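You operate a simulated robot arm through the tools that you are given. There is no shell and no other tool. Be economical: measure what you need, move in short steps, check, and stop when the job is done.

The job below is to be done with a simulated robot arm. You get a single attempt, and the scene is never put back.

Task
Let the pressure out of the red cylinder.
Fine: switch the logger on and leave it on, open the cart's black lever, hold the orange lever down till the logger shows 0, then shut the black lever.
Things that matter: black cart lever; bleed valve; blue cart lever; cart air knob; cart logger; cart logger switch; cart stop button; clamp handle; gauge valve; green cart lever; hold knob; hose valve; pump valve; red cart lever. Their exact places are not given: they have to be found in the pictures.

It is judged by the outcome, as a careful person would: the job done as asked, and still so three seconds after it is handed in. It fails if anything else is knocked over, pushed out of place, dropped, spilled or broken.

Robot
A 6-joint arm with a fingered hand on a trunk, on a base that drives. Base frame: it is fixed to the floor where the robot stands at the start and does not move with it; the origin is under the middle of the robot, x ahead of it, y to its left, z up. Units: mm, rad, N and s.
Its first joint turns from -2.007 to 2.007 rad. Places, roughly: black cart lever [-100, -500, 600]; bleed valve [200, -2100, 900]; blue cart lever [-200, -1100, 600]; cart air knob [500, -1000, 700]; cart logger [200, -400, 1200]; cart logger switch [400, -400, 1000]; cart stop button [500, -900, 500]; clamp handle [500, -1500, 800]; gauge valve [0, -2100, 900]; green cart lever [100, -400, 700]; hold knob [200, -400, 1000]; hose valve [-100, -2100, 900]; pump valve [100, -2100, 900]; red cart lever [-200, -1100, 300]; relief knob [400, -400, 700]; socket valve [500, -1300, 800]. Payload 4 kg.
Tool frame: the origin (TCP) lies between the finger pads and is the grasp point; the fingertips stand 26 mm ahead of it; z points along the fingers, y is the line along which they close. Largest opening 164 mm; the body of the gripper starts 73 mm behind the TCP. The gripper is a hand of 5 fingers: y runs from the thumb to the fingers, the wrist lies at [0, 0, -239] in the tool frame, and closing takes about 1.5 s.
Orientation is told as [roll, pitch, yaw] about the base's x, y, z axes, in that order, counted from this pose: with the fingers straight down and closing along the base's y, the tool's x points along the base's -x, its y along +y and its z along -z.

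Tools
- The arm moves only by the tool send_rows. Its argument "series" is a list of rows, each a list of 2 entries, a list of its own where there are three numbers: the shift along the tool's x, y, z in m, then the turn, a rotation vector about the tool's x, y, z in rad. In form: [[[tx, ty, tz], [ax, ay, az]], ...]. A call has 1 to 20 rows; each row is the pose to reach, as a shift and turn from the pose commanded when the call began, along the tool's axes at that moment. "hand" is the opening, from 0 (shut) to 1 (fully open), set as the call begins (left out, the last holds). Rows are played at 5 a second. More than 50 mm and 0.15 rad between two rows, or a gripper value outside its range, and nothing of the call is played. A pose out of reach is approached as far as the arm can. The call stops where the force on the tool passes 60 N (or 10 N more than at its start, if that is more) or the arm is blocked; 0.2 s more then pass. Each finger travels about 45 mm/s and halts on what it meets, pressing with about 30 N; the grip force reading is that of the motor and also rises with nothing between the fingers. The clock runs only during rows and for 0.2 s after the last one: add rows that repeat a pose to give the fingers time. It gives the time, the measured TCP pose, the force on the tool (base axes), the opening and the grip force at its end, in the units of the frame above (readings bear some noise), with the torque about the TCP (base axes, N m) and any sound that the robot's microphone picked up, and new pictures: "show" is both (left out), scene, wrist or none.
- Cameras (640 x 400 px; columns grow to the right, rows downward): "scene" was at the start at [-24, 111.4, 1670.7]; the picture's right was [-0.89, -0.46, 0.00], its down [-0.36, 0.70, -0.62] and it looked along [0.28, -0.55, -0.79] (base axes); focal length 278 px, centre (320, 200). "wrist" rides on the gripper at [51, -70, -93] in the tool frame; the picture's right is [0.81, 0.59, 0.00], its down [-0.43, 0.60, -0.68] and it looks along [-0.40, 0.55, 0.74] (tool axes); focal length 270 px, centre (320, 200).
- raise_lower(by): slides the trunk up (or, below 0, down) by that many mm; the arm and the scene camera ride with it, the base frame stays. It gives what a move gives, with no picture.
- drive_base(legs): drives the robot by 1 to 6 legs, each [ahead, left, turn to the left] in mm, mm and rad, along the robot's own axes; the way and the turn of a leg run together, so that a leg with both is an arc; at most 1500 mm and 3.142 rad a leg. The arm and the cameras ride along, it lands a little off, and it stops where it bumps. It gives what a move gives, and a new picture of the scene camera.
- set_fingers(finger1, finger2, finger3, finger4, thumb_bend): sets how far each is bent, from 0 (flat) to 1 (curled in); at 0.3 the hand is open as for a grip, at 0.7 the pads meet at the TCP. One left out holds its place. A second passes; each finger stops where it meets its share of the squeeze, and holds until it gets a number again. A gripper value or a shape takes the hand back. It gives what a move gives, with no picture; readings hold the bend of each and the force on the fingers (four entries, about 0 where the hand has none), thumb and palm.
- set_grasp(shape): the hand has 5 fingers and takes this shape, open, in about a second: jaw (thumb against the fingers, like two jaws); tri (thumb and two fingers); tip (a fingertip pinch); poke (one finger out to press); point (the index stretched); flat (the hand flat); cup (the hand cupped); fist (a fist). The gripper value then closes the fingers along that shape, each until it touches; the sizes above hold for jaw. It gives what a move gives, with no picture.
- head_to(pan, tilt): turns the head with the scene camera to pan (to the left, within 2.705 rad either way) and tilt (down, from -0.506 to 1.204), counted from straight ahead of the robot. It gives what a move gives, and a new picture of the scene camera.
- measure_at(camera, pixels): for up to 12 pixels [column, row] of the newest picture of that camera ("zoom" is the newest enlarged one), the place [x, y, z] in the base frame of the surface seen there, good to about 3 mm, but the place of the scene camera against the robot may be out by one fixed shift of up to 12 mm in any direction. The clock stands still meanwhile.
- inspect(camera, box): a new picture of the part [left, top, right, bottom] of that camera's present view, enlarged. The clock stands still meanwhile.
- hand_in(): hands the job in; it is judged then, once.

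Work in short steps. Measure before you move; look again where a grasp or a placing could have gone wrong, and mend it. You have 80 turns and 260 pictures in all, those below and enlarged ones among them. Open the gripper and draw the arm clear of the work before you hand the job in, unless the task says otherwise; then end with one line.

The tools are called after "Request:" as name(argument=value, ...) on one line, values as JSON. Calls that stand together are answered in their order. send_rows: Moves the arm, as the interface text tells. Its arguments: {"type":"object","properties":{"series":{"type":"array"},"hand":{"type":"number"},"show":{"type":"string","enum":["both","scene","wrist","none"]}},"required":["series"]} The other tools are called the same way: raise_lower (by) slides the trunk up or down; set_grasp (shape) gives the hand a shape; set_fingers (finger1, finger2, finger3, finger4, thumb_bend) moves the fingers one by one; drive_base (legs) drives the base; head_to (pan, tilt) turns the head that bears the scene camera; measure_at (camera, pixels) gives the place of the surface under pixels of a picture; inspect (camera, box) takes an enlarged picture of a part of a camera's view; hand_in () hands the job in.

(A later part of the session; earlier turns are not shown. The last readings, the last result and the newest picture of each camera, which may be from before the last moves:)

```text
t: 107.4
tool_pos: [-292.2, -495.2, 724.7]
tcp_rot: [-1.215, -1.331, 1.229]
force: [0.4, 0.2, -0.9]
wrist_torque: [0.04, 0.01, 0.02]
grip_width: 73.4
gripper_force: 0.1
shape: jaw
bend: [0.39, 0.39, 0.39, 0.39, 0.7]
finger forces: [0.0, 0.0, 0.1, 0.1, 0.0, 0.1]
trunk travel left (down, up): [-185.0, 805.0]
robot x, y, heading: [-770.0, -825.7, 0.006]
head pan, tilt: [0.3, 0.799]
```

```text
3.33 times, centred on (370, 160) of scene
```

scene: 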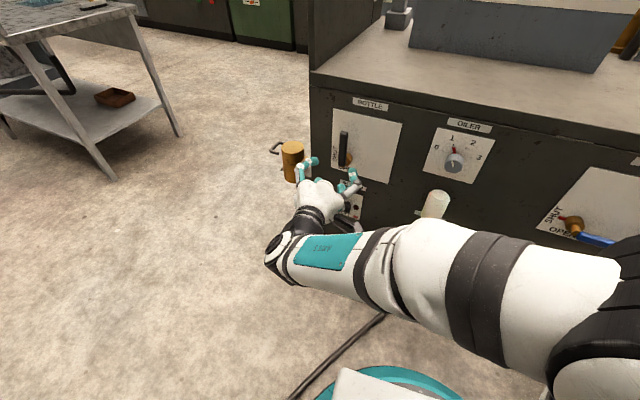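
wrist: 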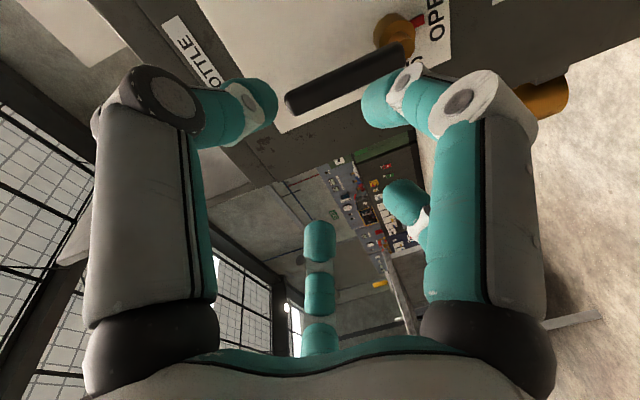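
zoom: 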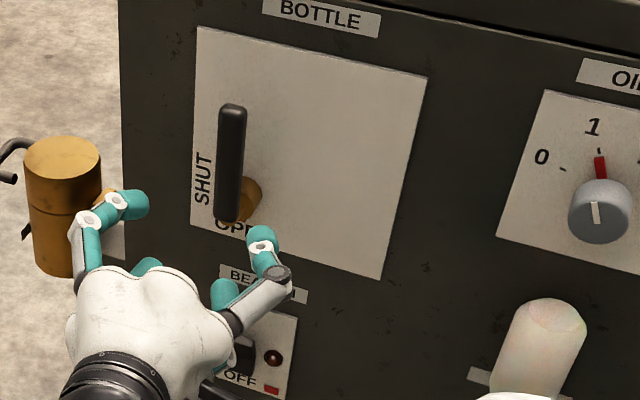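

The lever now stands upright at OPEN. Drive back round to the front of the cart for the orange lever, hand raised.

Request:
drive_base(legs=[[0, 1090, 0], [0, 0, -1.55], [0, 800, 0]])

Request:
raise_lower(by=230)

Request:
head_to(pan=0.2, tilt=0.75)

```text
t: 120.7
tool_pos: [371.6, -257.8, 724.0]
tcp_rot: [-1.217, -1.333, -0.371]
force: [-0.2, 0.0, 0.5]
wrist_torque: [0.0, 0.02, 0.04]
grip_width: 73.9
gripper_force: 0.1
shape: jaw
bend: [0.39, 0.39, 0.39, 0.39, 0.7]
finger forces: [0.0, 0.1, 0.0, 0.0, 0.0, 0.0]
trunk travel left (down, up): [-185.0, 805.0]
robot x, y, heading: [56.9, 233.9, -1.594]
head pan, tilt: [0.3, 0.799]
```

scene: 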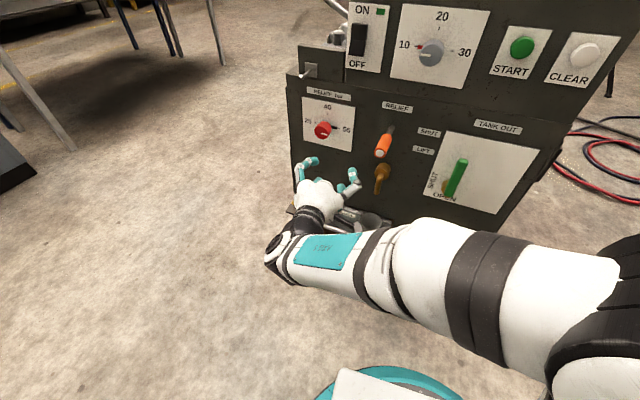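

```text
t: 123.2
tool_pos: [372.2, -257.4, 954.5]
tcp_rot: [-1.217, -1.332, -0.371]
force: [0.9, -0.1, 0.3]
wrist_torque: [0.0, -0.02, 0.02]
grip_width: 73.4
gripper_force: 0.1
shape: jaw
bend: [0.39, 0.39, 0.39, 0.39, 0.7]
finger forces: [0.1, 0.0, 0.0, 0.1, 0.0, 0.0]
trunk travel left (down, up): [-415.0, 575.0]
robot x, y, heading: [54.4, 230.3, -1.596]
head pan, tilt: [0.3, 0.799]
```

```text
t: 123.8
tool_pos: [372.9, -258.2, 952.8]
tcp_rot: [-1.217, -1.333, -0.373]
force: [0.2, 0.6, 0.0]
wrist_torque: [-0.02, -0.02, 0.01]
grip_width: 73.7
gripper_force: 0.0
shape: jaw
bend: [0.39, 0.39, 0.39, 0.39, 0.7]
finger forces: [0.0, 0.0, 0.0, 0.1, 0.0, 0.0]
trunk travel left (down, up): [-415.0, 575.0]
robot x, y, heading: [54.5, 228.7, -1.595]
head pan, tilt: [0.201, 0.75]
```

scene: 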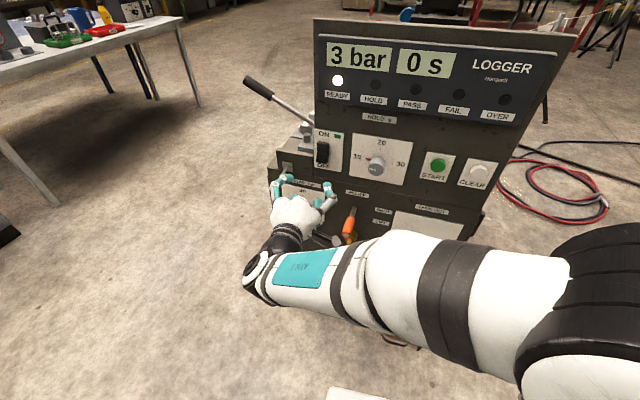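

Logger reads 3 bar. I back the hand off 60 mm, level the roll, close the fingers.

Request:
send_rows(series=[[[0, 0, -0.03], [0, 0, 0.11]], [[0, 0, -0.06], [0, 0, 0.22]], [[0, 0, -0.06], [0, 0, 0.22]], [[0, 0, -0.06], [0, 0, 0.22]], [[0, 0, -0.06], [0, 0, 0.22]]], hand=0, show="none")

Request:
send_rows(series=[[[0, 0, 0], [0, 0.13, 0]], [[0, 0, 0], [0, 0.26, 0]], [[0, 0, 0], [0, 0.39, 0]], [[0, 0, 0], [0, 0.52, 0]], [[0, 0, 0], [0, 0.65, 0]], [[0, 0, 0], [0, 0.78, 0]], [[0, 0, 0], [0, 0.9, 0]]])

Request:
measure_at(camera="scene", pixels=[[352, 215], [350, 225], [347, 232], [354, 208], [349, 228]])

```text
t: 125.0
tool_pos: [372.1, -197.3, 960.0]
tcp_rot: [-0.055, -1.49, -1.544]
force: [-0.3, 0.3, -0.7]
wrist_torque: [0.02, 0.03, 0.0]
grip_width: 0.0
gripper_force: 16.1
shape: jaw
bend: [0.7, 0.7, 0.7, 0.7, 0.7]
finger forces: [0.0, 0.0, 0.1, 0.1, 0.0, 0.1]
trunk travel left (down, up): [-415.0, 575.0]
robot x, y, heading: [55.7, 229.7, -1.595]
head pan, tilt: [0.201, 0.75]
```

```text
t: 126.6
tool_pos: [373.5, -198.2, 957.4]
tcp_rot: [-0.004, -0.586, -1.595]
force: [0.1, 0.6, 0.4]
wrist_torque: [0.01, 0.02, 0.0]
grip_width: 0.0
gripper_force: 30.0
shape: jaw
bend: [0.7, 0.7, 0.7, 0.7, 0.7]
finger forces: [0.0, 0.1, 0.1, 0.1, 0.0, 0.1]
trunk travel left (down, up): [-415.0, 575.0]
robot x, y, heading: [54.1, 227.3, -1.596]
head pan, tilt: [0.201, 0.75]
```

scene: 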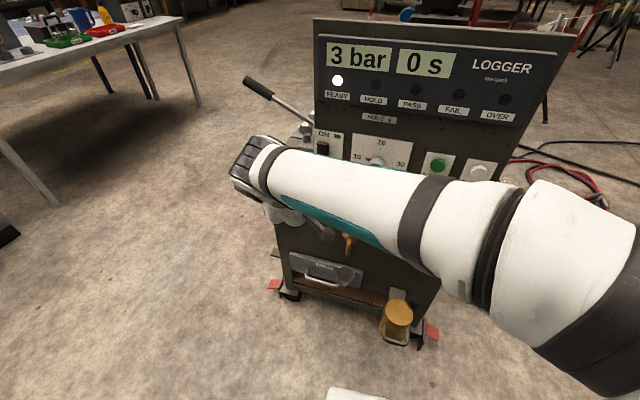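
wrist: 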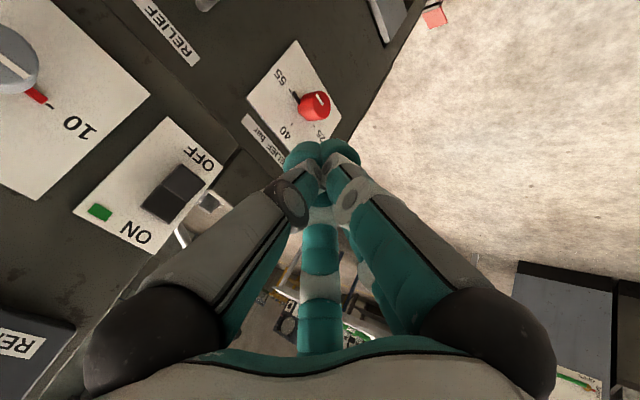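

```text
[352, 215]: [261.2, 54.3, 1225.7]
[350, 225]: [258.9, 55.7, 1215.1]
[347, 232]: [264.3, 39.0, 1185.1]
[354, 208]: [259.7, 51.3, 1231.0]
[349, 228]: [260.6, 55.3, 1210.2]
```

The hand points steeply down-forward. The forearm hides the lever in the scene, so I go by the earlier measures (lever end ≈ (267,-303,797)) to a point ~35 mm above it, and look with the wrist camera.

Request:
send_rows(series=[[[-0.0067, -0.021, 0.029], [0, 0, 0]], [[-0.0134, -0.042, 0.058], [0, 0, 0]], [[-0.02, -0.063, 0.087], [0, 0, 0]], [[-0.0268, -0.084, 0.117], [0, 0, 0]], [[-0.0335, -0.1054, 0.1458], [0, 0, 0]], [[-0.0335, -0.1054, 0.1458], [0, 0, 0]]])

Request:
inspect(camera="wrist", box=[160, 0, 480, 200])

```text
t: 128.0
tool_pos: [264.1, -304.1, 857.9]
tcp_rot: [-0.005, -0.588, -1.593]
force: [-0.7, 0.6, -0.3]
wrist_torque: [0.04, 0.03, -0.02]
grip_width: 0.0
gripper_force: 30.3
shape: jaw
bend: [0.7, 0.7, 0.7, 0.7, 0.7]
finger forces: [0.0, 0.0, 0.0, 0.1, 0.0, 0.1]
trunk travel left (down, up): [-415.0, 575.0]
robot x, y, heading: [57.6, 228.4, -1.591]
head pan, tilt: [0.201, 0.75]
```

scene: 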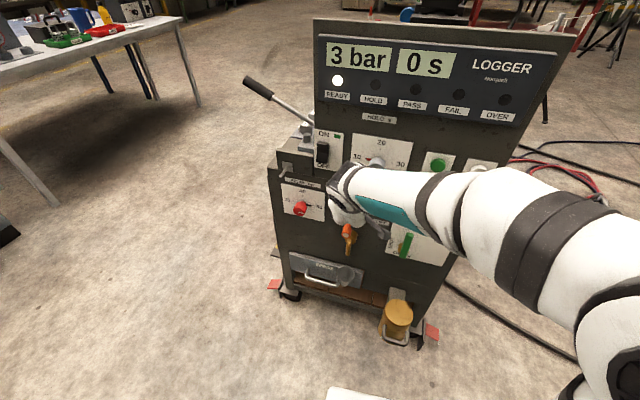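
wrist: 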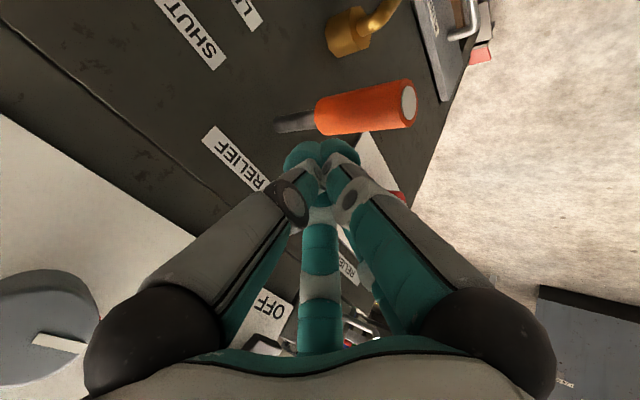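

```text
2.00 times, centred on (320, 100) of wrist
```

zoom: 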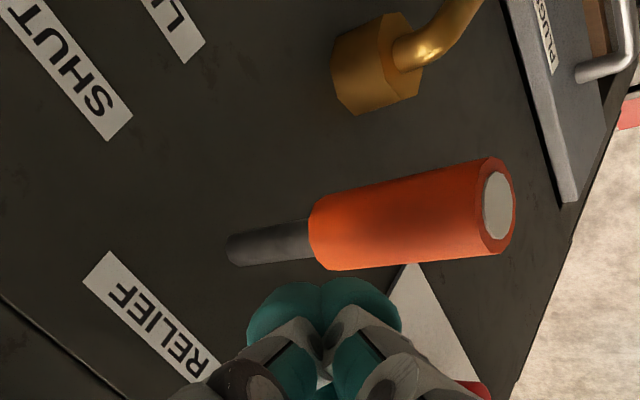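

The orange lever is clear in the wrist view. Measure it there.

Request:
measure_at(camera="zoom", pixels=[[320, 240], [400, 225], [470, 210], [497, 205], [270, 243], [400, 255], [480, 245], [400, 185], [290, 300], [360, 300]])

```text
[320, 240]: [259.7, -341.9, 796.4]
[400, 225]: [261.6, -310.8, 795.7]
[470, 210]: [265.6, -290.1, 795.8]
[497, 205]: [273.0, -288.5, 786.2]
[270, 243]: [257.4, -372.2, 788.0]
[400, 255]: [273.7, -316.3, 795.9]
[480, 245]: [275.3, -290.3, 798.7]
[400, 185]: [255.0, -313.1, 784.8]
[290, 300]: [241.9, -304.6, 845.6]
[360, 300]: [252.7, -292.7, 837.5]
```

Lever centre x≈265, y -290…-345, top z≈797; the tip is right above. Press straight down ~75 mm in small steps.

Request:
send_rows(series=[[[0.0083, 0, 0.0125], [0, 0, 0]], [[0.0166, 0, 0.025], [0, 0, 0]], [[0.0221, 0, 0.0333], [0, 0, 0]], [[0.0254, 0, 0.0383], [0, 0, 0]], [[0.0288, 0, 0.0433], [0, 0, 0]], [[0.0321, 0, 0.0483], [0, 0, 0]], [[0.0354, 0, 0.0533], [0, 0, 0]], [[0.0387, 0, 0.0583], [0, 0, 0]], [[0.0415, 0, 0.0625], [0, 0, 0]]])

```text
t: 130.0
tool_pos: [264.5, -304.8, 785.5]
tcp_rot: [0.0, -0.597, -1.597]
force: [-4.7, 11.6, 40.4]
wrist_torque: [-0.04, 0.03, 0.02]
grip_width: 0.0
gripper_force: 30.0
shape: jaw
bend: [0.7, 0.7, 0.7, 0.7, 0.7]
finger forces: [0.1, 0.0, 0.1, 0.0, 0.1, 0.1]
trunk travel left (down, up): [-415.0, 575.0]
robot x, y, heading: [57.0, 232.6, -1.598]
head pan, tilt: [0.201, 0.75]
```

scene: 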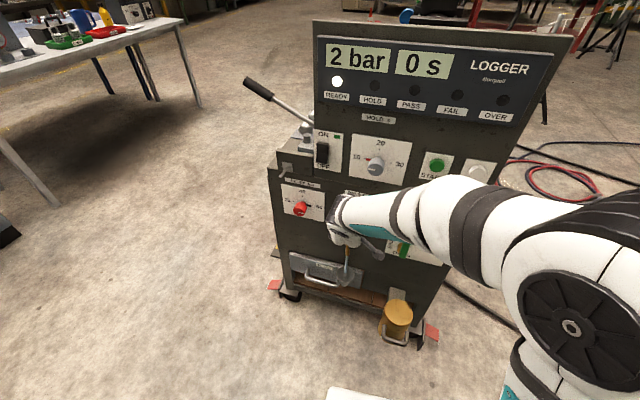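
wrist: 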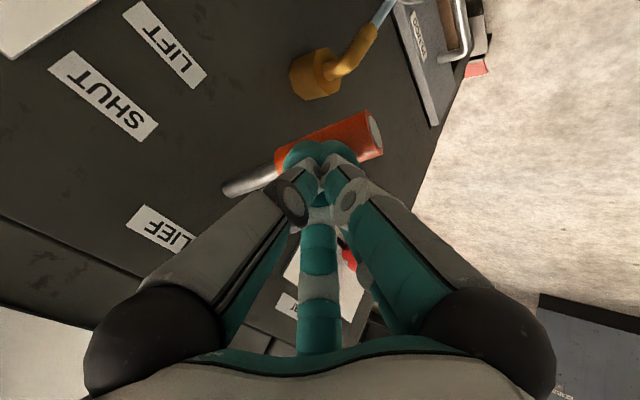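

Pressure is falling (2 bar), fluid runs out of the spout. Hold here 3 s and watch.

Request:
send_rows(series=[[[0, 0, 0], [0, 0, 0]], [[0, 0, 0], [0, 0, 0]], [[0, 0, 0], [0, 0, 0]], [[0, 0, 0], [0, 0, 0]], [[0, 0, 0], [0, 0, 0]], [[0, 0, 0], [0, 0, 0]], [[0, 0, 0], [0, 0, 0]], [[0, 0, 0], [0, 0, 0]], [[0, 0, 0], [0, 0, 0]], [[0, 0, 0], [0, 0, 0]], [[0, 0, 0], [0, 0, 0]], [[0, 0, 0], [0, 0, 0]], [[0, 0, 0], [0, 0, 0]], [[0, 0, 0], [0, 0, 0]], [[0, 0, 0], [0, 0, 0]]], show="scene")

```text
t: 133.2
tool_pos: [265.0, -302.8, 785.3]
tcp_rot: [0.001, -0.596, -1.596]
force: [-3.5, 14.0, 48.1]
wrist_torque: [-0.06, -0.05, 0.07]
grip_width: 0.0
gripper_force: 29.8
shape: jaw
bend: [0.7, 0.7, 0.7, 0.7, 0.7]
finger forces: [0.1, 0.0, 0.0, 0.1, 0.0, 0.1]
trunk travel left (down, up): [-415.0, 575.0]
robot x, y, heading: [61.2, 230.9, -1.596]
head pan, tilt: [0.201, 0.75]
```

scene: 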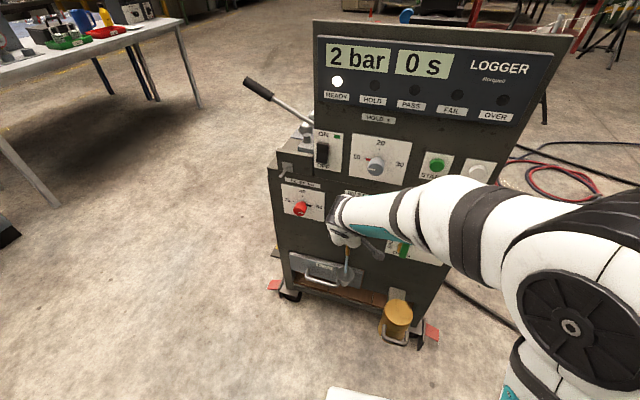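

Still 2 bar; it falls slowly. Keep holding.

Request:
send_rows(series=[[[0, 0, 0], [0, 0, 0]], [[0, 0, 0], [0, 0, 0]], [[0, 0, 0], [0, 0, 0]], [[0, 0, 0], [0, 0, 0]], [[0, 0, 0], [0, 0, 0]], [[0, 0, 0], [0, 0, 0]], [[0, 0, 0], [0, 0, 0]], [[0, 0, 0], [0, 0, 0]], [[0, 0, 0], [0, 0, 0]], [[0, 0, 0], [0, 0, 0]], [[0, 0, 0], [0, 0, 0]], [[0, 0, 0], [0, 0, 0]], [[0, 0, 0], [0, 0, 0]], [[0, 0, 0], [0, 0, 0]], [[0, 0, 0], [0, 0, 0]], [[0, 0, 0], [0, 0, 0]], [[0, 0, 0], [0, 0, 0]], [[0, 0, 0], [0, 0, 0]], [[0, 0, 0], [0, 0, 0]], [[0, 0, 0], [0, 0, 0]]], show="scene")

Request:
inspect(camera="scene", box=[260, 170, 440, 350])

```text
t: 137.4
tool_pos: [264.5, -303.8, 785.4]
tcp_rot: [0.0, -0.595, -1.597]
force: [-3.9, 13.7, 49.0]
wrist_torque: [-0.08, -0.09, 0.04]
grip_width: 0.2
gripper_force: 29.8
shape: jaw
bend: [0.7, 0.7, 0.7, 0.7, 0.7]
finger forces: [0.0, 0.0, 0.0, 0.0, 0.0, 0.0]
trunk travel left (down, up): [-415.0, 575.0]
robot x, y, heading: [56.3, 231.1, -1.594]
head pan, tilt: [0.201, 0.75]
```

scene: 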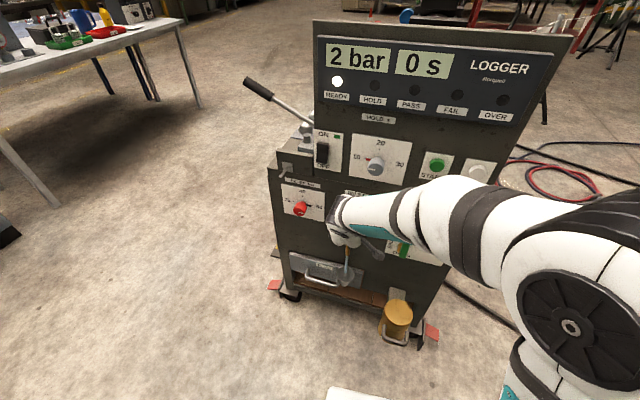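

```text
2.22 times, centred on (350, 260) of scene
```

zoom: 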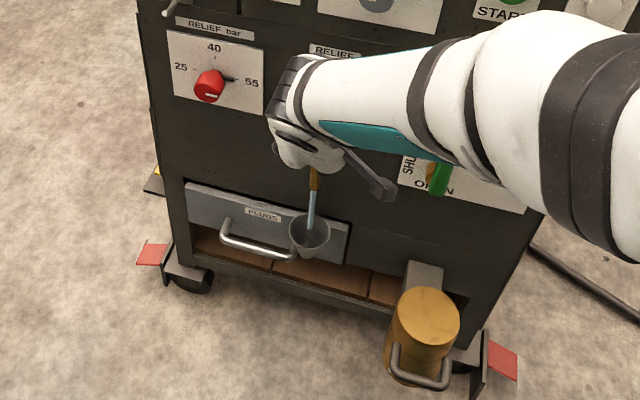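

Fluid goes into the funnel. I press 4 mm more for a faster bleed and go on holding.

Request:
send_rows(series=[[[0.0011, 0, 0.0017], [0, 0, 0]], [[0.0022, 0, 0.0033], [0, 0, 0]], [[0.0022, 0, 0.0033], [0, 0, 0]], [[0.0022, 0, 0.0033], [0, 0, 0]], [[0.0022, 0, 0.0033], [0, 0, 0]], [[0.0022, 0, 0.0033], [0, 0, 0]], [[0.0022, 0, 0.0033], [0, 0, 0]], [[0.0022, 0, 0.0033], [0, 0, 0]], [[0.0022, 0, 0.0033], [0, 0, 0]], [[0.0022, 0, 0.0033], [0, 0, 0]], [[0.0022, 0, 0.0033], [0, 0, 0]], [[0.0022, 0, 0.0033], [0, 0, 0]], [[0.0022, 0, 0.0033], [0, 0, 0]], [[0.0022, 0, 0.0033], [0, 0, 0]], [[0.0022, 0, 0.0033], [0, 0, 0]], [[0.0022, 0, 0.0033], [0, 0, 0]], [[0.0022, 0, 0.0033], [0, 0, 0]], [[0.0022, 0, 0.0033], [0, 0, 0]], [[0.0022, 0, 0.0033], [0, 0, 0]], [[0.0022, 0, 0.0033], [0, 0, 0]]], show="scene")

Request:
send_rows(series=[[[0, 0, 0], [0, 0, 0]], [[0, 0, 0], [0, 0, 0]], [[0, 0, 0], [0, 0, 0]], [[0, 0, 0], [0, 0, 0]], [[0, 0, 0], [0, 0, 0]], [[0, 0, 0], [0, 0, 0]], [[0, 0, 0], [0, 0, 0]], [[0, 0, 0], [0, 0, 0]], [[0, 0, 0], [0, 0, 0]], [[0, 0, 0], [0, 0, 0]], [[0, 0, 0], [0, 0, 0]], [[0, 0, 0], [0, 0, 0]], [[0, 0, 0], [0, 0, 0]], [[0, 0, 0], [0, 0, 0]], [[0, 0, 0], [0, 0, 0]], [[0, 0, 0], [0, 0, 0]], [[0, 0, 0], [0, 0, 0]], [[0, 0, 0], [0, 0, 0]], [[0, 0, 0], [0, 0, 0]], [[0, 0, 0], [0, 0, 0]]], show="scene")

```text
t: 138.0
tool_pos: [265.2, -304.3, 785.1]
tcp_rot: [0.003, -0.601, -1.595]
force: [-7.3, 24.2, 36.9]
wrist_torque: [0.5, 0.19, -0.02]
grip_width: 0.0
gripper_force: 29.8
shape: jaw
bend: [0.7, 0.7, 0.7, 0.7, 0.7]
finger forces: [106.3, 0.0, 0.0, 0.0, 0.0, 0.0]
trunk travel left (down, up): [-415.0, 575.0]
robot x, y, heading: [56.7, 232.9, -1.593]
head pan, tilt: [0.201, 0.75]
stopped in row 2: the force on the tool passed its limit (the readings are from after the stop); the commanded pose is now the measured one
```

scene: 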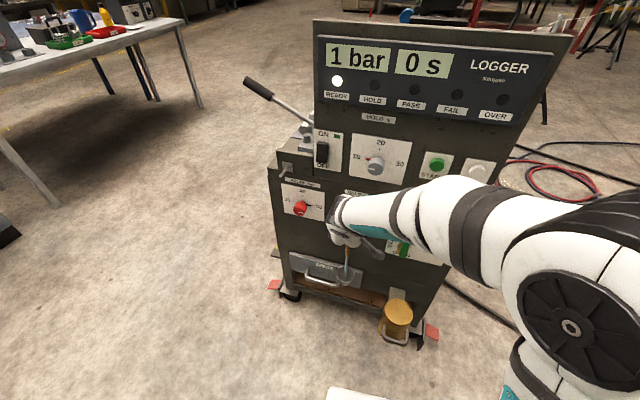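

```text
t: 142.2
tool_pos: [265.3, -302.7, 785.5]
tcp_rot: [0.001, -0.6, -1.598]
force: [-6.8, 22.8, 49.0]
wrist_torque: [0.19, 0.08, 0.03]
grip_width: 0.2
gripper_force: 29.8
shape: jaw
bend: [0.7, 0.7, 0.7, 0.7, 0.7]
finger forces: [0.0, 0.0, 0.0, 0.0, 0.1, 0.0]
trunk travel left (down, up): [-415.0, 575.0]
robot x, y, heading: [55.0, 231.3, -1.596]
head pan, tilt: [0.201, 0.75]
```

scene: 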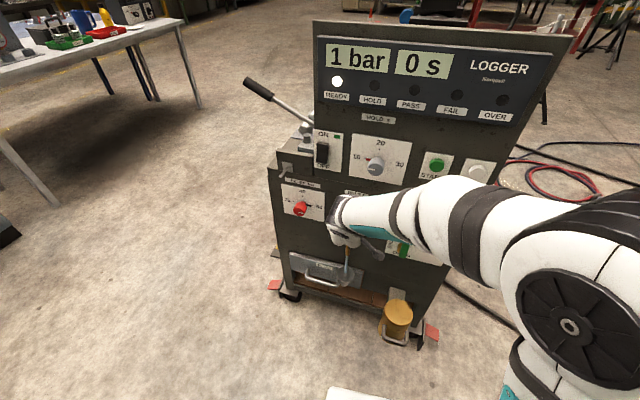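

1 bar and falling; keep holding without pressing harder.

Request:
send_rows(series=[[[0, 0, 0], [0, 0, 0]], [[0, 0, 0], [0, 0, 0]], [[0, 0, 0], [0, 0, 0]], [[0, 0, 0], [0, 0, 0]], [[0, 0, 0], [0, 0, 0]], [[0, 0, 0], [0, 0, 0]], [[0, 0, 0], [0, 0, 0]], [[0, 0, 0], [0, 0, 0]], [[0, 0, 0], [0, 0, 0]], [[0, 0, 0], [0, 0, 0]], [[0, 0, 0], [0, 0, 0]], [[0, 0, 0], [0, 0, 0]], [[0, 0, 0], [0, 0, 0]], [[0, 0, 0], [0, 0, 0]], [[0, 0, 0], [0, 0, 0]], [[0, 0, 0], [0, 0, 0]], [[0, 0, 0], [0, 0, 0]], [[0, 0, 0], [0, 0, 0]], [[0, 0, 0], [0, 0, 0]], [[0, 0, 0], [0, 0, 0]]], show="scene")

Request:
send_rows(series=[[[0, 0, 0], [0, 0, 0]], [[0, 0, 0], [0, 0, 0]], [[0, 0, 0], [0, 0, 0]], [[0, 0, 0], [0, 0, 0]], [[0, 0, 0], [0, 0, 0]], [[0, 0, 0], [0, 0, 0]], [[0, 0, 0], [0, 0, 0]], [[0, 0, 0], [0, 0, 0]], [[0, 0, 0], [0, 0, 0]], [[0, 0, 0], [0, 0, 0]], [[0, 0, 0], [0, 0, 0]], [[0, 0, 0], [0, 0, 0]], [[0, 0, 0], [0, 0, 0]], [[0, 0, 0], [0, 0, 0]], [[0, 0, 0], [0, 0, 0]], [[0, 0, 0], [0, 0, 0]], [[0, 0, 0], [0, 0, 0]], [[0, 0, 0], [0, 0, 0]], [[0, 0, 0], [0, 0, 0]], [[0, 0, 0], [0, 0, 0]]], show="scene")

```text
t: 146.4
tool_pos: [265.0, -302.2, 784.4]
tcp_rot: [0.002, -0.601, -1.598]
force: [-7.3, 23.3, 48.5]
wrist_torque: [0.27, 0.04, 0.03]
grip_width: 0.0
gripper_force: 29.8
shape: jaw
bend: [0.7, 0.7, 0.7, 0.7, 0.7]
finger forces: [0.1, 0.0, 0.0, 0.1, 0.0, 0.0]
trunk travel left (down, up): [-415.0, 575.0]
robot x, y, heading: [53.2, 233.4, -1.596]
head pan, tilt: [0.201, 0.75]
```

scene: 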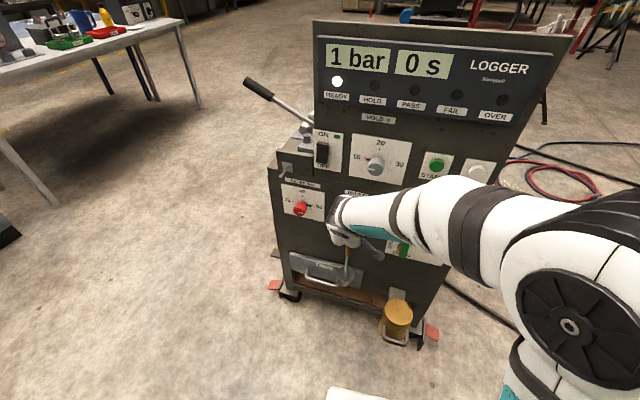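

```text
t: 150.6
tool_pos: [263.4, -304.0, 784.9]
tcp_rot: [0.001, -0.6, -1.598]
force: [-7.3, 22.4, 48.7]
wrist_torque: [0.21, 0.05, 0.0]
grip_width: 0.0
gripper_force: 30.2
shape: jaw
bend: [0.7, 0.7, 0.7, 0.7, 0.7]
finger forces: [0.1, 0.0, 0.0, 0.0, 0.0, 0.1]
trunk travel left (down, up): [-415.0, 575.0]
robot x, y, heading: [55.9, 231.7, -1.592]
head pan, tilt: [0.201, 0.75]
```

scene: 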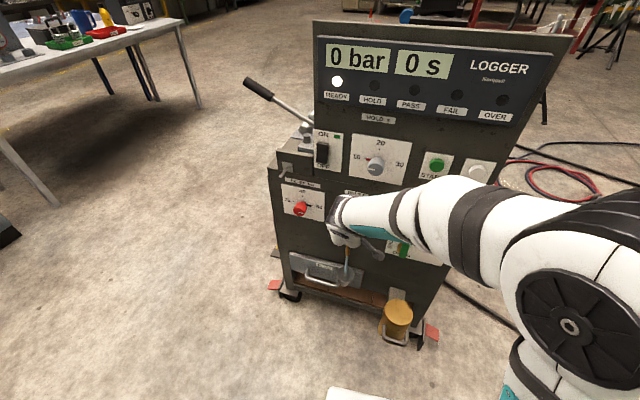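

Logger shows 0 bar; fluid still trickles, so I hold a bit longer to be sure of true zero.

Request:
send_rows(series=[[[0, 0, 0], [0, 0, 0]], [[0, 0, 0], [0, 0, 0]], [[0, 0, 0], [0, 0, 0]], [[0, 0, 0], [0, 0, 0]], [[0, 0, 0], [0, 0, 0]], [[0, 0, 0], [0, 0, 0]], [[0, 0, 0], [0, 0, 0]], [[0, 0, 0], [0, 0, 0]], [[0, 0, 0], [0, 0, 0]], [[0, 0, 0], [0, 0, 0]], [[0, 0, 0], [0, 0, 0]], [[0, 0, 0], [0, 0, 0]], [[0, 0, 0], [0, 0, 0]], [[0, 0, 0], [0, 0, 0]], [[0, 0, 0], [0, 0, 0]], [[0, 0, 0], [0, 0, 0]], [[0, 0, 0], [0, 0, 0]], [[0, 0, 0], [0, 0, 0]], [[0, 0, 0], [0, 0, 0]], [[0, 0, 0], [0, 0, 0]]], show="none")

Request:
send_rows(series=[[[0, 0, 0], [0, 0, 0]], [[0, 0, 0], [0, 0, 0]], [[0, 0, 0], [0, 0, 0]], [[0, 0, 0], [0, 0, 0]], [[0, 0, 0], [0, 0, 0]], [[0, 0, 0], [0, 0, 0]], [[0, 0, 0], [0, 0, 0]], [[0, 0, 0], [0, 0, 0]], [[0, 0, 0], [0, 0, 0]], [[0, 0, 0], [0, 0, 0]], [[0, 0, 0], [0, 0, 0]], [[0, 0, 0], [0, 0, 0]], [[0, 0, 0], [0, 0, 0]], [[0, 0, 0], [0, 0, 0]], [[0, 0, 0], [0, 0, 0]], [[0, 0, 0], [0, 0, 0]], [[0, 0, 0], [0, 0, 0]], [[0, 0, 0], [0, 0, 0]], [[0, 0, 0], [0, 0, 0]], [[0, 0, 0], [0, 0, 0]]], show="scene")

Request:
inspect(camera="scene", box=[290, 30, 480, 310])

```text
t: 154.8
tool_pos: [265.5, -303.3, 784.6]
tcp_rot: [0.004, -0.6, -1.598]
force: [-7.1, 22.8, 48.0]
wrist_torque: [0.22, 0.07, -0.01]
grip_width: 0.2
gripper_force: 29.8
shape: jaw
bend: [0.7, 0.7, 0.7, 0.7, 0.7]
finger forces: [0.0, 0.0, 0.0, 0.0, 0.0, 0.0]
trunk travel left (down, up): [-415.0, 575.0]
robot x, y, heading: [54.0, 230.7, -1.597]
head pan, tilt: [0.201, 0.75]
```

```text
t: 159.0
tool_pos: [266.1, -302.6, 785.6]
tcp_rot: [0.003, -0.6, -1.598]
force: [-7.3, 22.7, 48.4]
wrist_torque: [0.28, 0.06, 0.02]
grip_width: 0.2
gripper_force: 30.1
shape: jaw
bend: [0.7, 0.7, 0.7, 0.7, 0.7]
finger forces: [0.1, 0.1, 0.0, 0.0, 0.1, 0.0]
trunk travel left (down, up): [-415.0, 575.0]
robot x, y, heading: [57.4, 231.1, -1.595]
head pan, tilt: [0.201, 0.75]
```

scene: 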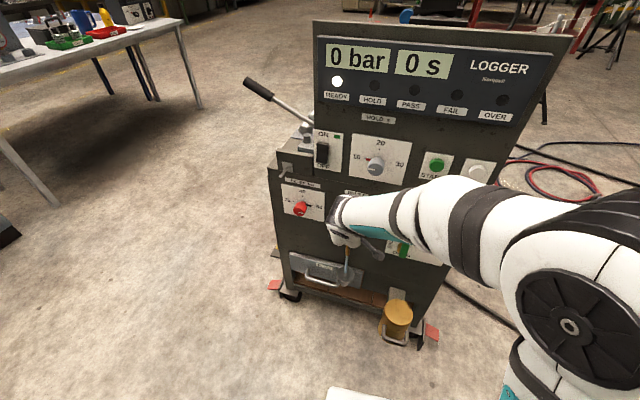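

```text
1.43 times, centred on (385, 170) of scene
```

zoom: 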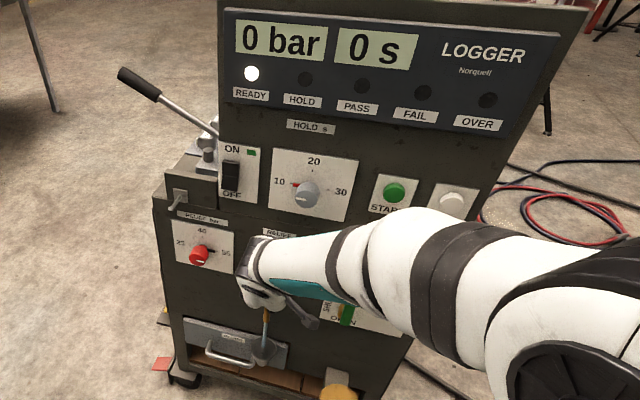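

Stream has stopped, 0 bar. Release: lift straight up, then back off.

Request:
send_rows(series=[[[-0.0083, 0, -0.0125], [0, 0, 0]], [[-0.0166, 0, -0.025], [0, 0, 0]], [[-0.025, 0, -0.0375], [0, 0, 0]], [[-0.0387, 0, -0.0583], [0, 0, 0]], [[-0.05, 0, -0.075], [0, 0, 0]], [[-0.04, 0.02, -0.11], [0, 0, 0]], [[-0.03, 0.04, -0.145], [0, 0, 0]], [[-0.02, 0.07, -0.18], [0, 0, 0]]])

Request:
inspect(camera="scene", box=[250, 30, 480, 330])

```text
t: 160.8
tool_pos: [337.4, -223.3, 940.7]
tcp_rot: [-0.002, -0.593, -1.596]
force: [-0.8, 0.6, -0.3]
wrist_torque: [0.0, -0.01, 0.03]
grip_width: 0.1
gripper_force: 30.0
shape: jaw
bend: [0.7, 0.7, 0.7, 0.7, 0.7]
finger forces: [0.1, 0.0, 0.0, 0.0, 0.0, 0.0]
trunk travel left (down, up): [-415.0, 575.0]
robot x, y, heading: [54.5, 228.5, -1.599]
head pan, tilt: [0.201, 0.75]
```

scene: 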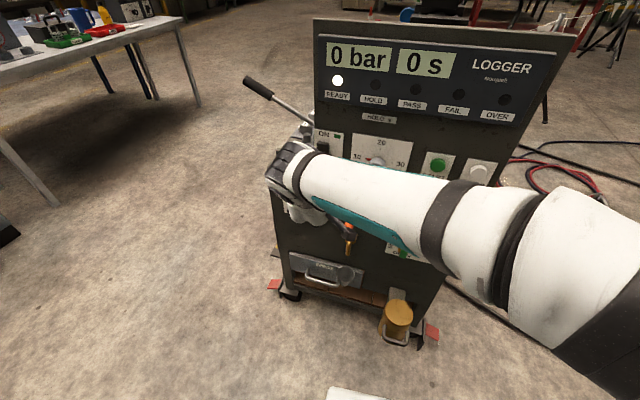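
wrist: 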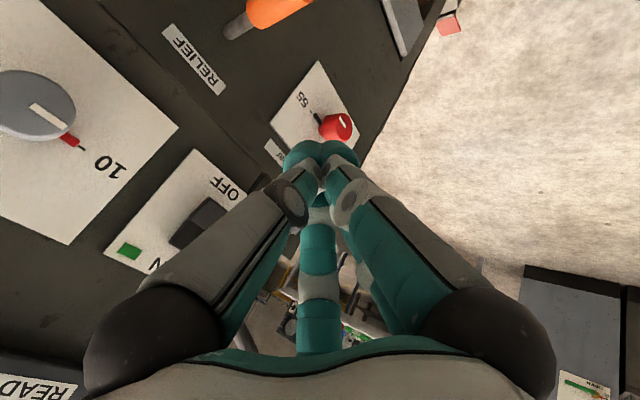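

```text
1.33 times, centred on (365, 180) of scene
```

zoom: 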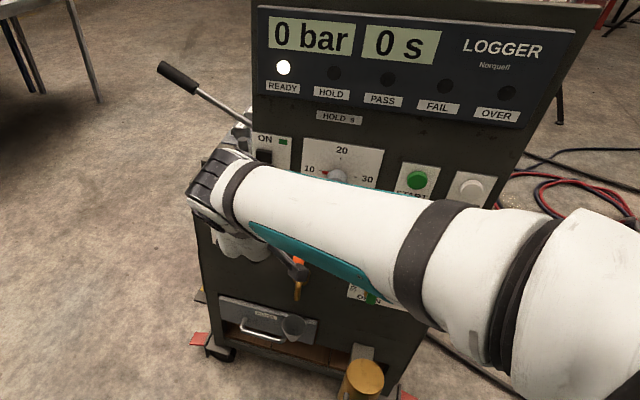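

Still 0 bar after release. Now return to the black lever: level the hand, drive round.

Request:
send_rows(series=[[[0, 0, 0], [0, -0.13, 0]], [[0, 0, 0], [0, -0.26, 0]], [[0, 0, 0], [0, -0.39, 0]], [[0, 0, 0], [0, -0.52, 0]], [[0, 0, 0], [0, -0.65, 0]], [[0, 0, 0], [0, -0.78, 0]], [[0, 0, 0], [0, -0.9, 0]]], show="none")

Request:
drive_base(legs=[[-50, 0, 0], [0, -810, 0], [0, 0, 1.6]])

```text
t: 162.4
tool_pos: [340.7, -223.6, 939.9]
tcp_rot: [-0.021, -1.497, -1.575]
force: [0.1, 0.4, -0.3]
wrist_torque: [-0.01, 0.01, 0.03]
grip_width: 0.0
gripper_force: 30.3
shape: jaw
bend: [0.7, 0.7, 0.7, 0.7, 0.7]
finger forces: [0.0, 0.0, 0.0, 0.0, 0.1, 0.0]
trunk travel left (down, up): [-415.0, 575.0]
robot x, y, heading: [60.7, 226.6, -1.598]
head pan, tilt: [0.201, 0.75]
```

```text
t: 171.2
tool_pos: [-320.8, 590.5, 940.4]
tcp_rot: [-0.02, -1.493, 0.027]
force: [0.8, 0.1, 0.2]
wrist_torque: [0.0, 0.04, -0.02]
grip_width: 0.0
gripper_force: 30.5
shape: jaw
bend: [0.7, 0.7, 0.7, 0.7, 0.7]
finger forces: [0.0, 0.1, 0.1, 0.1, 0.0, 0.0]
trunk travel left (down, up): [-415.0, 575.0]
robot x, y, heading: [-766.2, 294.3, 0.01]
head pan, tilt: [0.201, 0.75]
```

scene: 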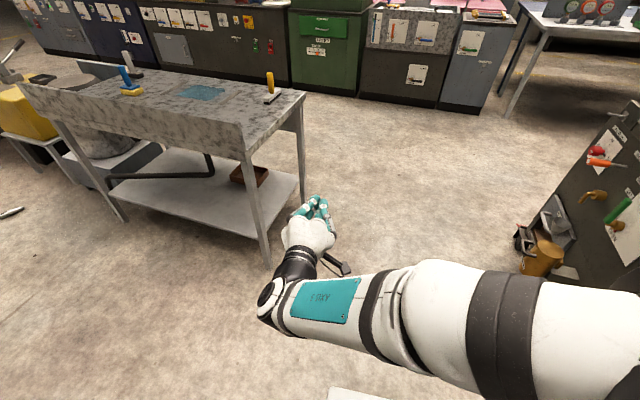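

Drive right to the lever's side and lower the trunk.

Request:
drive_base(legs=[[0, -1115, 0]])

Request:
raise_lower(by=-220)

Request:
head_to(pan=0.3, tilt=0.8)

Request:
inspect(camera="scene", box=[280, 90, 440, 250])

```text
t: 176.9
tool_pos: [-311.3, -520.5, 940.0]
tcp_rot: [-0.024, -1.495, 0.042]
force: [0.4, 0.0, -0.2]
wrist_torque: [-0.02, -0.02, 0.01]
grip_width: 0.0
gripper_force: 30.2
shape: jaw
bend: [0.7, 0.7, 0.7, 0.7, 0.7]
finger forces: [0.1, 0.0, 0.1, 0.1, 0.0, 0.1]
trunk travel left (down, up): [-415.0, 575.0]
robot x, y, heading: [-754.8, -821.8, 0.025]
head pan, tilt: [0.201, 0.75]
```

scene: 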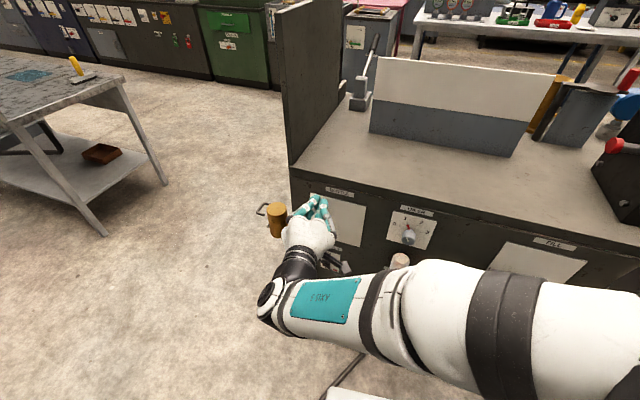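

```text
t: 179.2
tool_pos: [-310.9, -521.0, 721.2]
tcp_rot: [-0.022, -1.493, 0.042]
force: [-0.3, -0.6, -0.5]
wrist_torque: [0.01, -0.01, 0.04]
grip_width: 0.0
gripper_force: 29.6
shape: jaw
bend: [0.7, 0.7, 0.7, 0.7, 0.7]
finger forces: [0.1, 0.0, 0.0, 0.0, 0.0, 0.0]
trunk travel left (down, up): [-195.0, 795.0]
robot x, y, heading: [-752.2, -822.4, 0.022]
head pan, tilt: [0.201, 0.75]
```

```text
t: 179.9
tool_pos: [-310.8, -521.3, 720.4]
tcp_rot: [-0.025, -1.495, 0.042]
force: [-0.1, -0.6, -0.8]
wrist_torque: [-0.01, 0.03, -0.03]
grip_width: 0.1
gripper_force: 30.4
shape: jaw
bend: [0.7, 0.7, 0.7, 0.7, 0.7]
finger forces: [0.0, 0.0, 0.0, 0.1, 0.1, 0.1]
trunk travel left (down, up): [-195.0, 795.0]
robot x, y, heading: [-754.7, -825.9, 0.02]
head pan, tilt: [0.3, 0.799]
```

scene: 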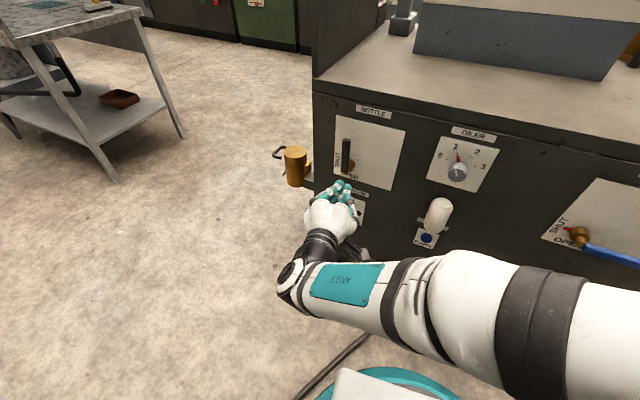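

```text
2.50 times, centred on (360, 170) of scene
```

zoom: 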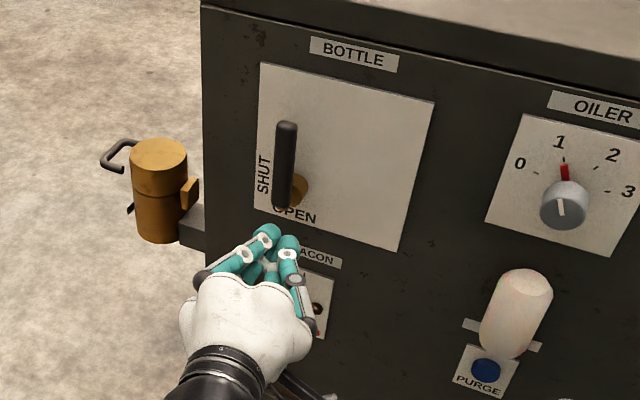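

Measure the upright handle.

Request:
measure_at(camera="zoom", pixels=[[286, 126], [286, 140], [285, 160], [284, 180], [283, 200], [292, 160], [278, 160], [302, 188]])

```text
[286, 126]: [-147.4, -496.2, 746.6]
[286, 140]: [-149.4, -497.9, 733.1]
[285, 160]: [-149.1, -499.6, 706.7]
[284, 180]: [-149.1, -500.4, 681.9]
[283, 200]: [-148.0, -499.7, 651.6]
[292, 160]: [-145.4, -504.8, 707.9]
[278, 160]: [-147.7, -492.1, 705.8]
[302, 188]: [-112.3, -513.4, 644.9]
```

Handle centre ≈ (-142,-499), z 645–750. Open the hand partly, approach to x≈-212 with the thumb offset, then look.

Request:
send_rows(series=[[[0, 0.003, 0.0], [0, 0, 0]], [[0, 0.005, 0.0], [0, 0, 0]], [[0, 0.0093, 0.0], [0, 0, 0]], [[0.0009, 0.0093, 0.033], [0, 0, 0]], [[0.0009, 0.0093, 0.066], [0, 0, 0]], [[0.0009, 0.0093, 0.0996], [0, 0, 0]], [[0.0009, 0.0093, 0.0996], [0, 0, 0]]], hand=0.45)

Request:
inspect(camera="scene", box=[300, 100, 420, 220])

```text
t: 181.5
tool_pos: [-209.8, -507.4, 714.4]
tcp_rot: [-0.02, -1.496, 0.041]
force: [-0.1, -0.3, -0.1]
wrist_torque: [-0.01, 0.01, -0.01]
grip_width: 73.4
gripper_force: 0.1
shape: jaw
bend: [0.39, 0.39, 0.39, 0.39, 0.7]
finger forces: [0.0, 0.0, 0.0, 0.1, 0.0, 0.0]
trunk travel left (down, up): [-195.0, 795.0]
robot x, y, heading: [-751.4, -825.1, 0.022]
head pan, tilt: [0.3, 0.799]
```

scene: 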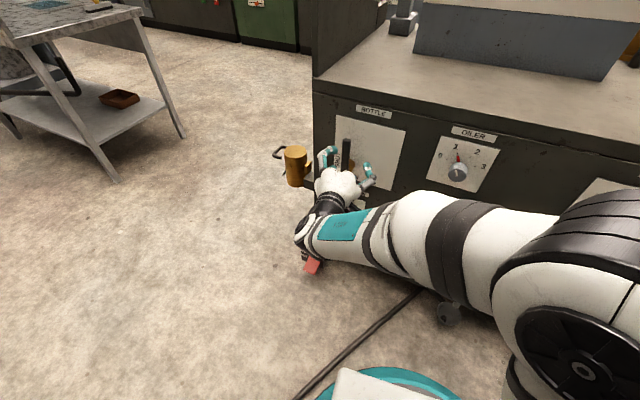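
wrist: 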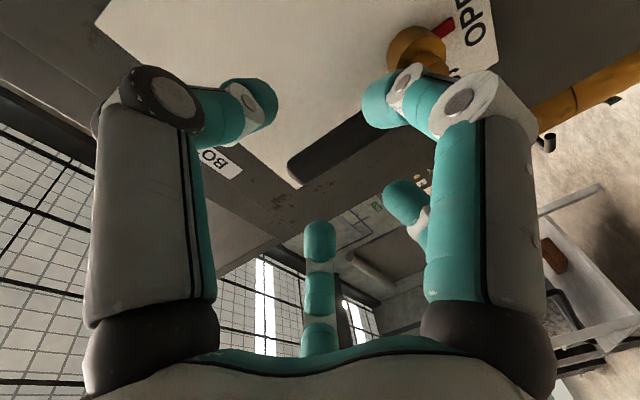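

```text
3.33 times, centred on (360, 160) of scene
```

zoom: 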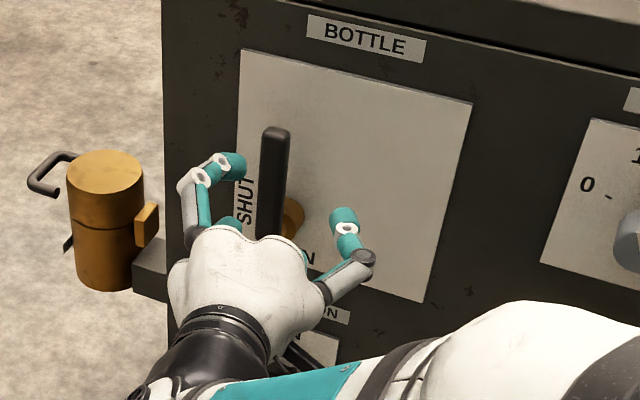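

Handle lies between the digits as before. Go in 60 mm with a 3 mm shift, then close gently.

Request:
send_rows(series=[[[0, -0.004, 0.0], [0, 0, 0]], [[0, -0.004, 0.015], [0, 0, 0]], [[0, -0.004, 0.03], [0, 0, 0]], [[0, -0.004, 0.045], [0, 0, 0]], [[0, -0.004, 0.058], [0, 0, 0]]], show="wrist")

Request:
send_rows(series=[[[0, 0, 0], [0, 0, 0]], [[0, 0, 0], [0, 0, 0]], [[0, 0, 0], [0, 0, 0]], [[0, 0, 0], [0, 0, 0]], [[0, 0, 0], [0, 0, 0]], [[0, 0, 0], [0, 0, 0]]], hand=0.1)

Request:
inspect(camera="scene", box=[300, 100, 420, 220])

```text
t: 182.7
tool_pos: [-158.1, -511.2, 710.2]
tcp_rot: [-0.02, -1.501, 0.042]
force: [-48.0, 5.1, 10.9]
wrist_torque: [-0.03, -1.27, 0.27]
grip_width: 73.4
gripper_force: 0.1
shape: jaw
bend: [0.39, 0.39, 0.99, 0.39, 0.7]
finger forces: [0.0, 0.0, 48.8, 0.1, 0.0, 0.0]
trunk travel left (down, up): [-195.0, 795.0]
robot x, y, heading: [-751.6, -826.0, 0.023]
head pan, tilt: [0.3, 0.799]
```

wrist: 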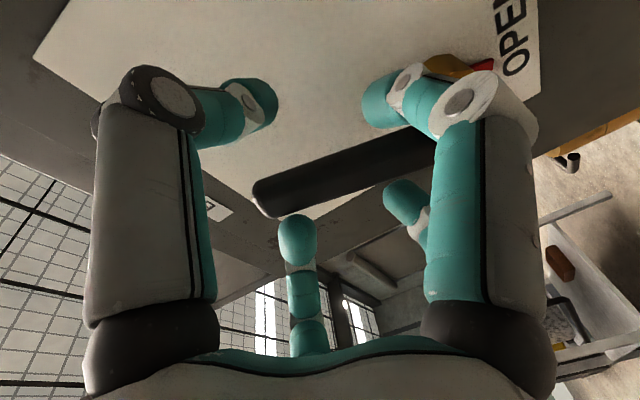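

```text
t: 184.1
tool_pos: [-152.6, -513.8, 705.4]
tcp_rot: [-0.03, -1.493, 0.046]
force: [-16.3, -4.4, -0.6]
wrist_torque: [-0.35, 0.1, -0.32]
grip_width: 27.8
gripper_force: 29.8
shape: jaw
bend: [0.82, 0.7, 0.9, 0.78, 0.7]
finger forces: [22.4, 39.6, 22.2, 7.6, 24.0, 0.0]
trunk travel left (down, up): [-195.0, 795.0]
robot x, y, heading: [-750.5, -824.4, 0.025]
head pan, tilt: [0.3, 0.799]
```

scene: 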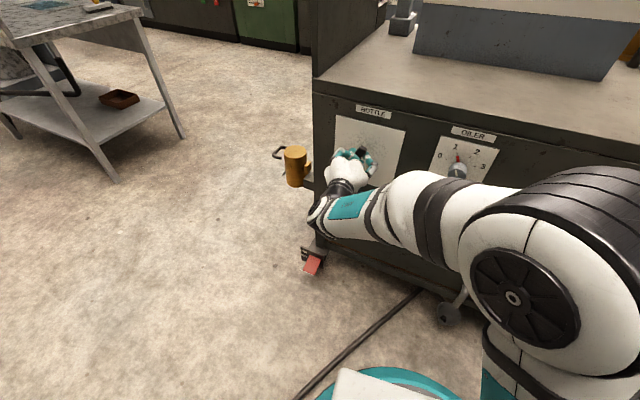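
wrist: 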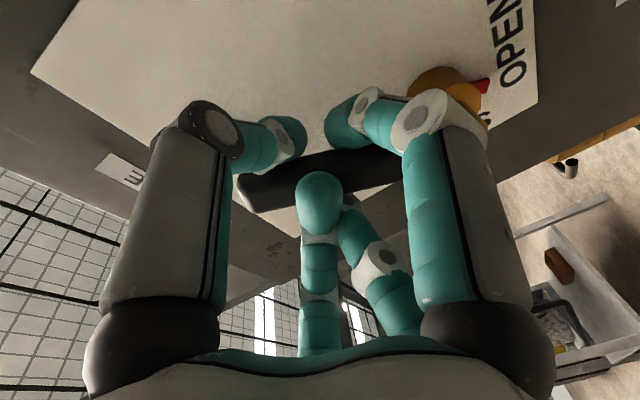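

```text
3.33 times, centred on (360, 160) of scene
```

zoom: 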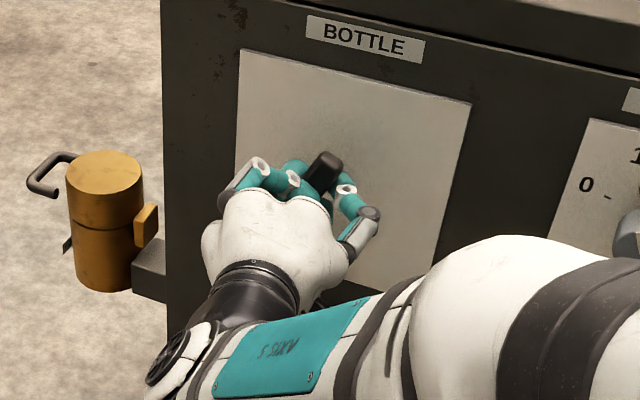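

A finger landed on the handle's face and nudged it part-way toward shut. I reopen, back off, and will instead push the handle round with the closed stub from its upper-left side.

Request:
send_rows(series=[[[0, 0, 0], [0, 0, 0]], [[0, 0, 0], [0, 0, 0]], [[0, 0, 0], [0, 0, 0]], [[0, 0, 0], [0, 0, 0]], [[0, 0, -0.03], [0, 0, 0]], [[0, 0, -0.06], [0, 0, 0]], [[0, 0, -0.1], [0, 0, 0]]], hand=0.45, show="none")

Request:
send_rows(series=[[[0, 0.01, 0], [0, 0, 0]], [[0, 0.02, 0], [0, 0, 0]], [[0, 0.03, 0], [0, 0, 0]], [[0, 0.04, 0], [0, 0, 0]], [[0, 0.05, 0], [0, 0, 0]], [[0, 0.05, 0], [0, 0, 0]], [[0, 0.05, 0], [0, 0, 0]]], hand=0)

Request:
inspect(camera="scene", box=[300, 100, 420, 220])

```text
t: 185.7
tool_pos: [-252.8, -515.6, 718.0]
tcp_rot: [-0.018, -1.495, 0.039]
force: [-0.5, -0.1, 0.0]
wrist_torque: [-0.01, -0.01, 0.0]
grip_width: 73.4
gripper_force: 0.1
shape: jaw
bend: [0.39, 0.39, 0.39, 0.39, 0.7]
finger forces: [0.0, 0.0, 0.0, 0.1, 0.0, 0.1]
trunk travel left (down, up): [-195.0, 795.0]
robot x, y, heading: [-752.3, -823.9, 0.019]
head pan, tilt: [0.3, 0.799]
```

```text
t: 187.3
tool_pos: [-254.1, -465.0, 716.8]
tcp_rot: [-0.02, -1.493, 0.04]
force: [-0.6, -0.5, -0.3]
wrist_torque: [-0.01, 0.02, 0.01]
grip_width: 0.0
gripper_force: 30.3
shape: jaw
bend: [0.7, 0.7, 0.7, 0.7, 0.7]
finger forces: [0.0, 0.0, 0.0, 0.0, 0.0, 0.0]
trunk travel left (down, up): [-195.0, 795.0]
robot x, y, heading: [-749.6, -825.8, 0.024]
head pan, tilt: [0.3, 0.799]
```

scene: 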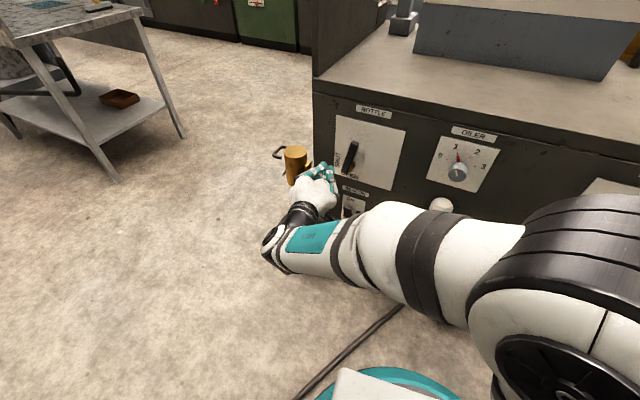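
wrist: 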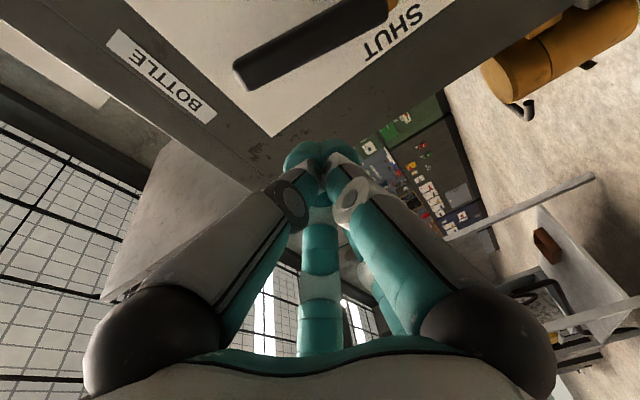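

```text
3.33 times, centred on (360, 160) of scene
```

zoom: 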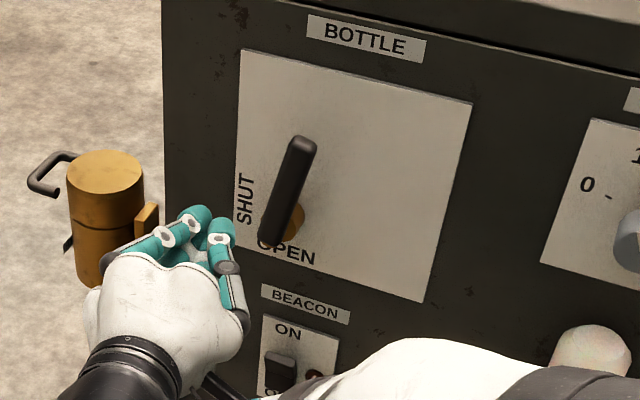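

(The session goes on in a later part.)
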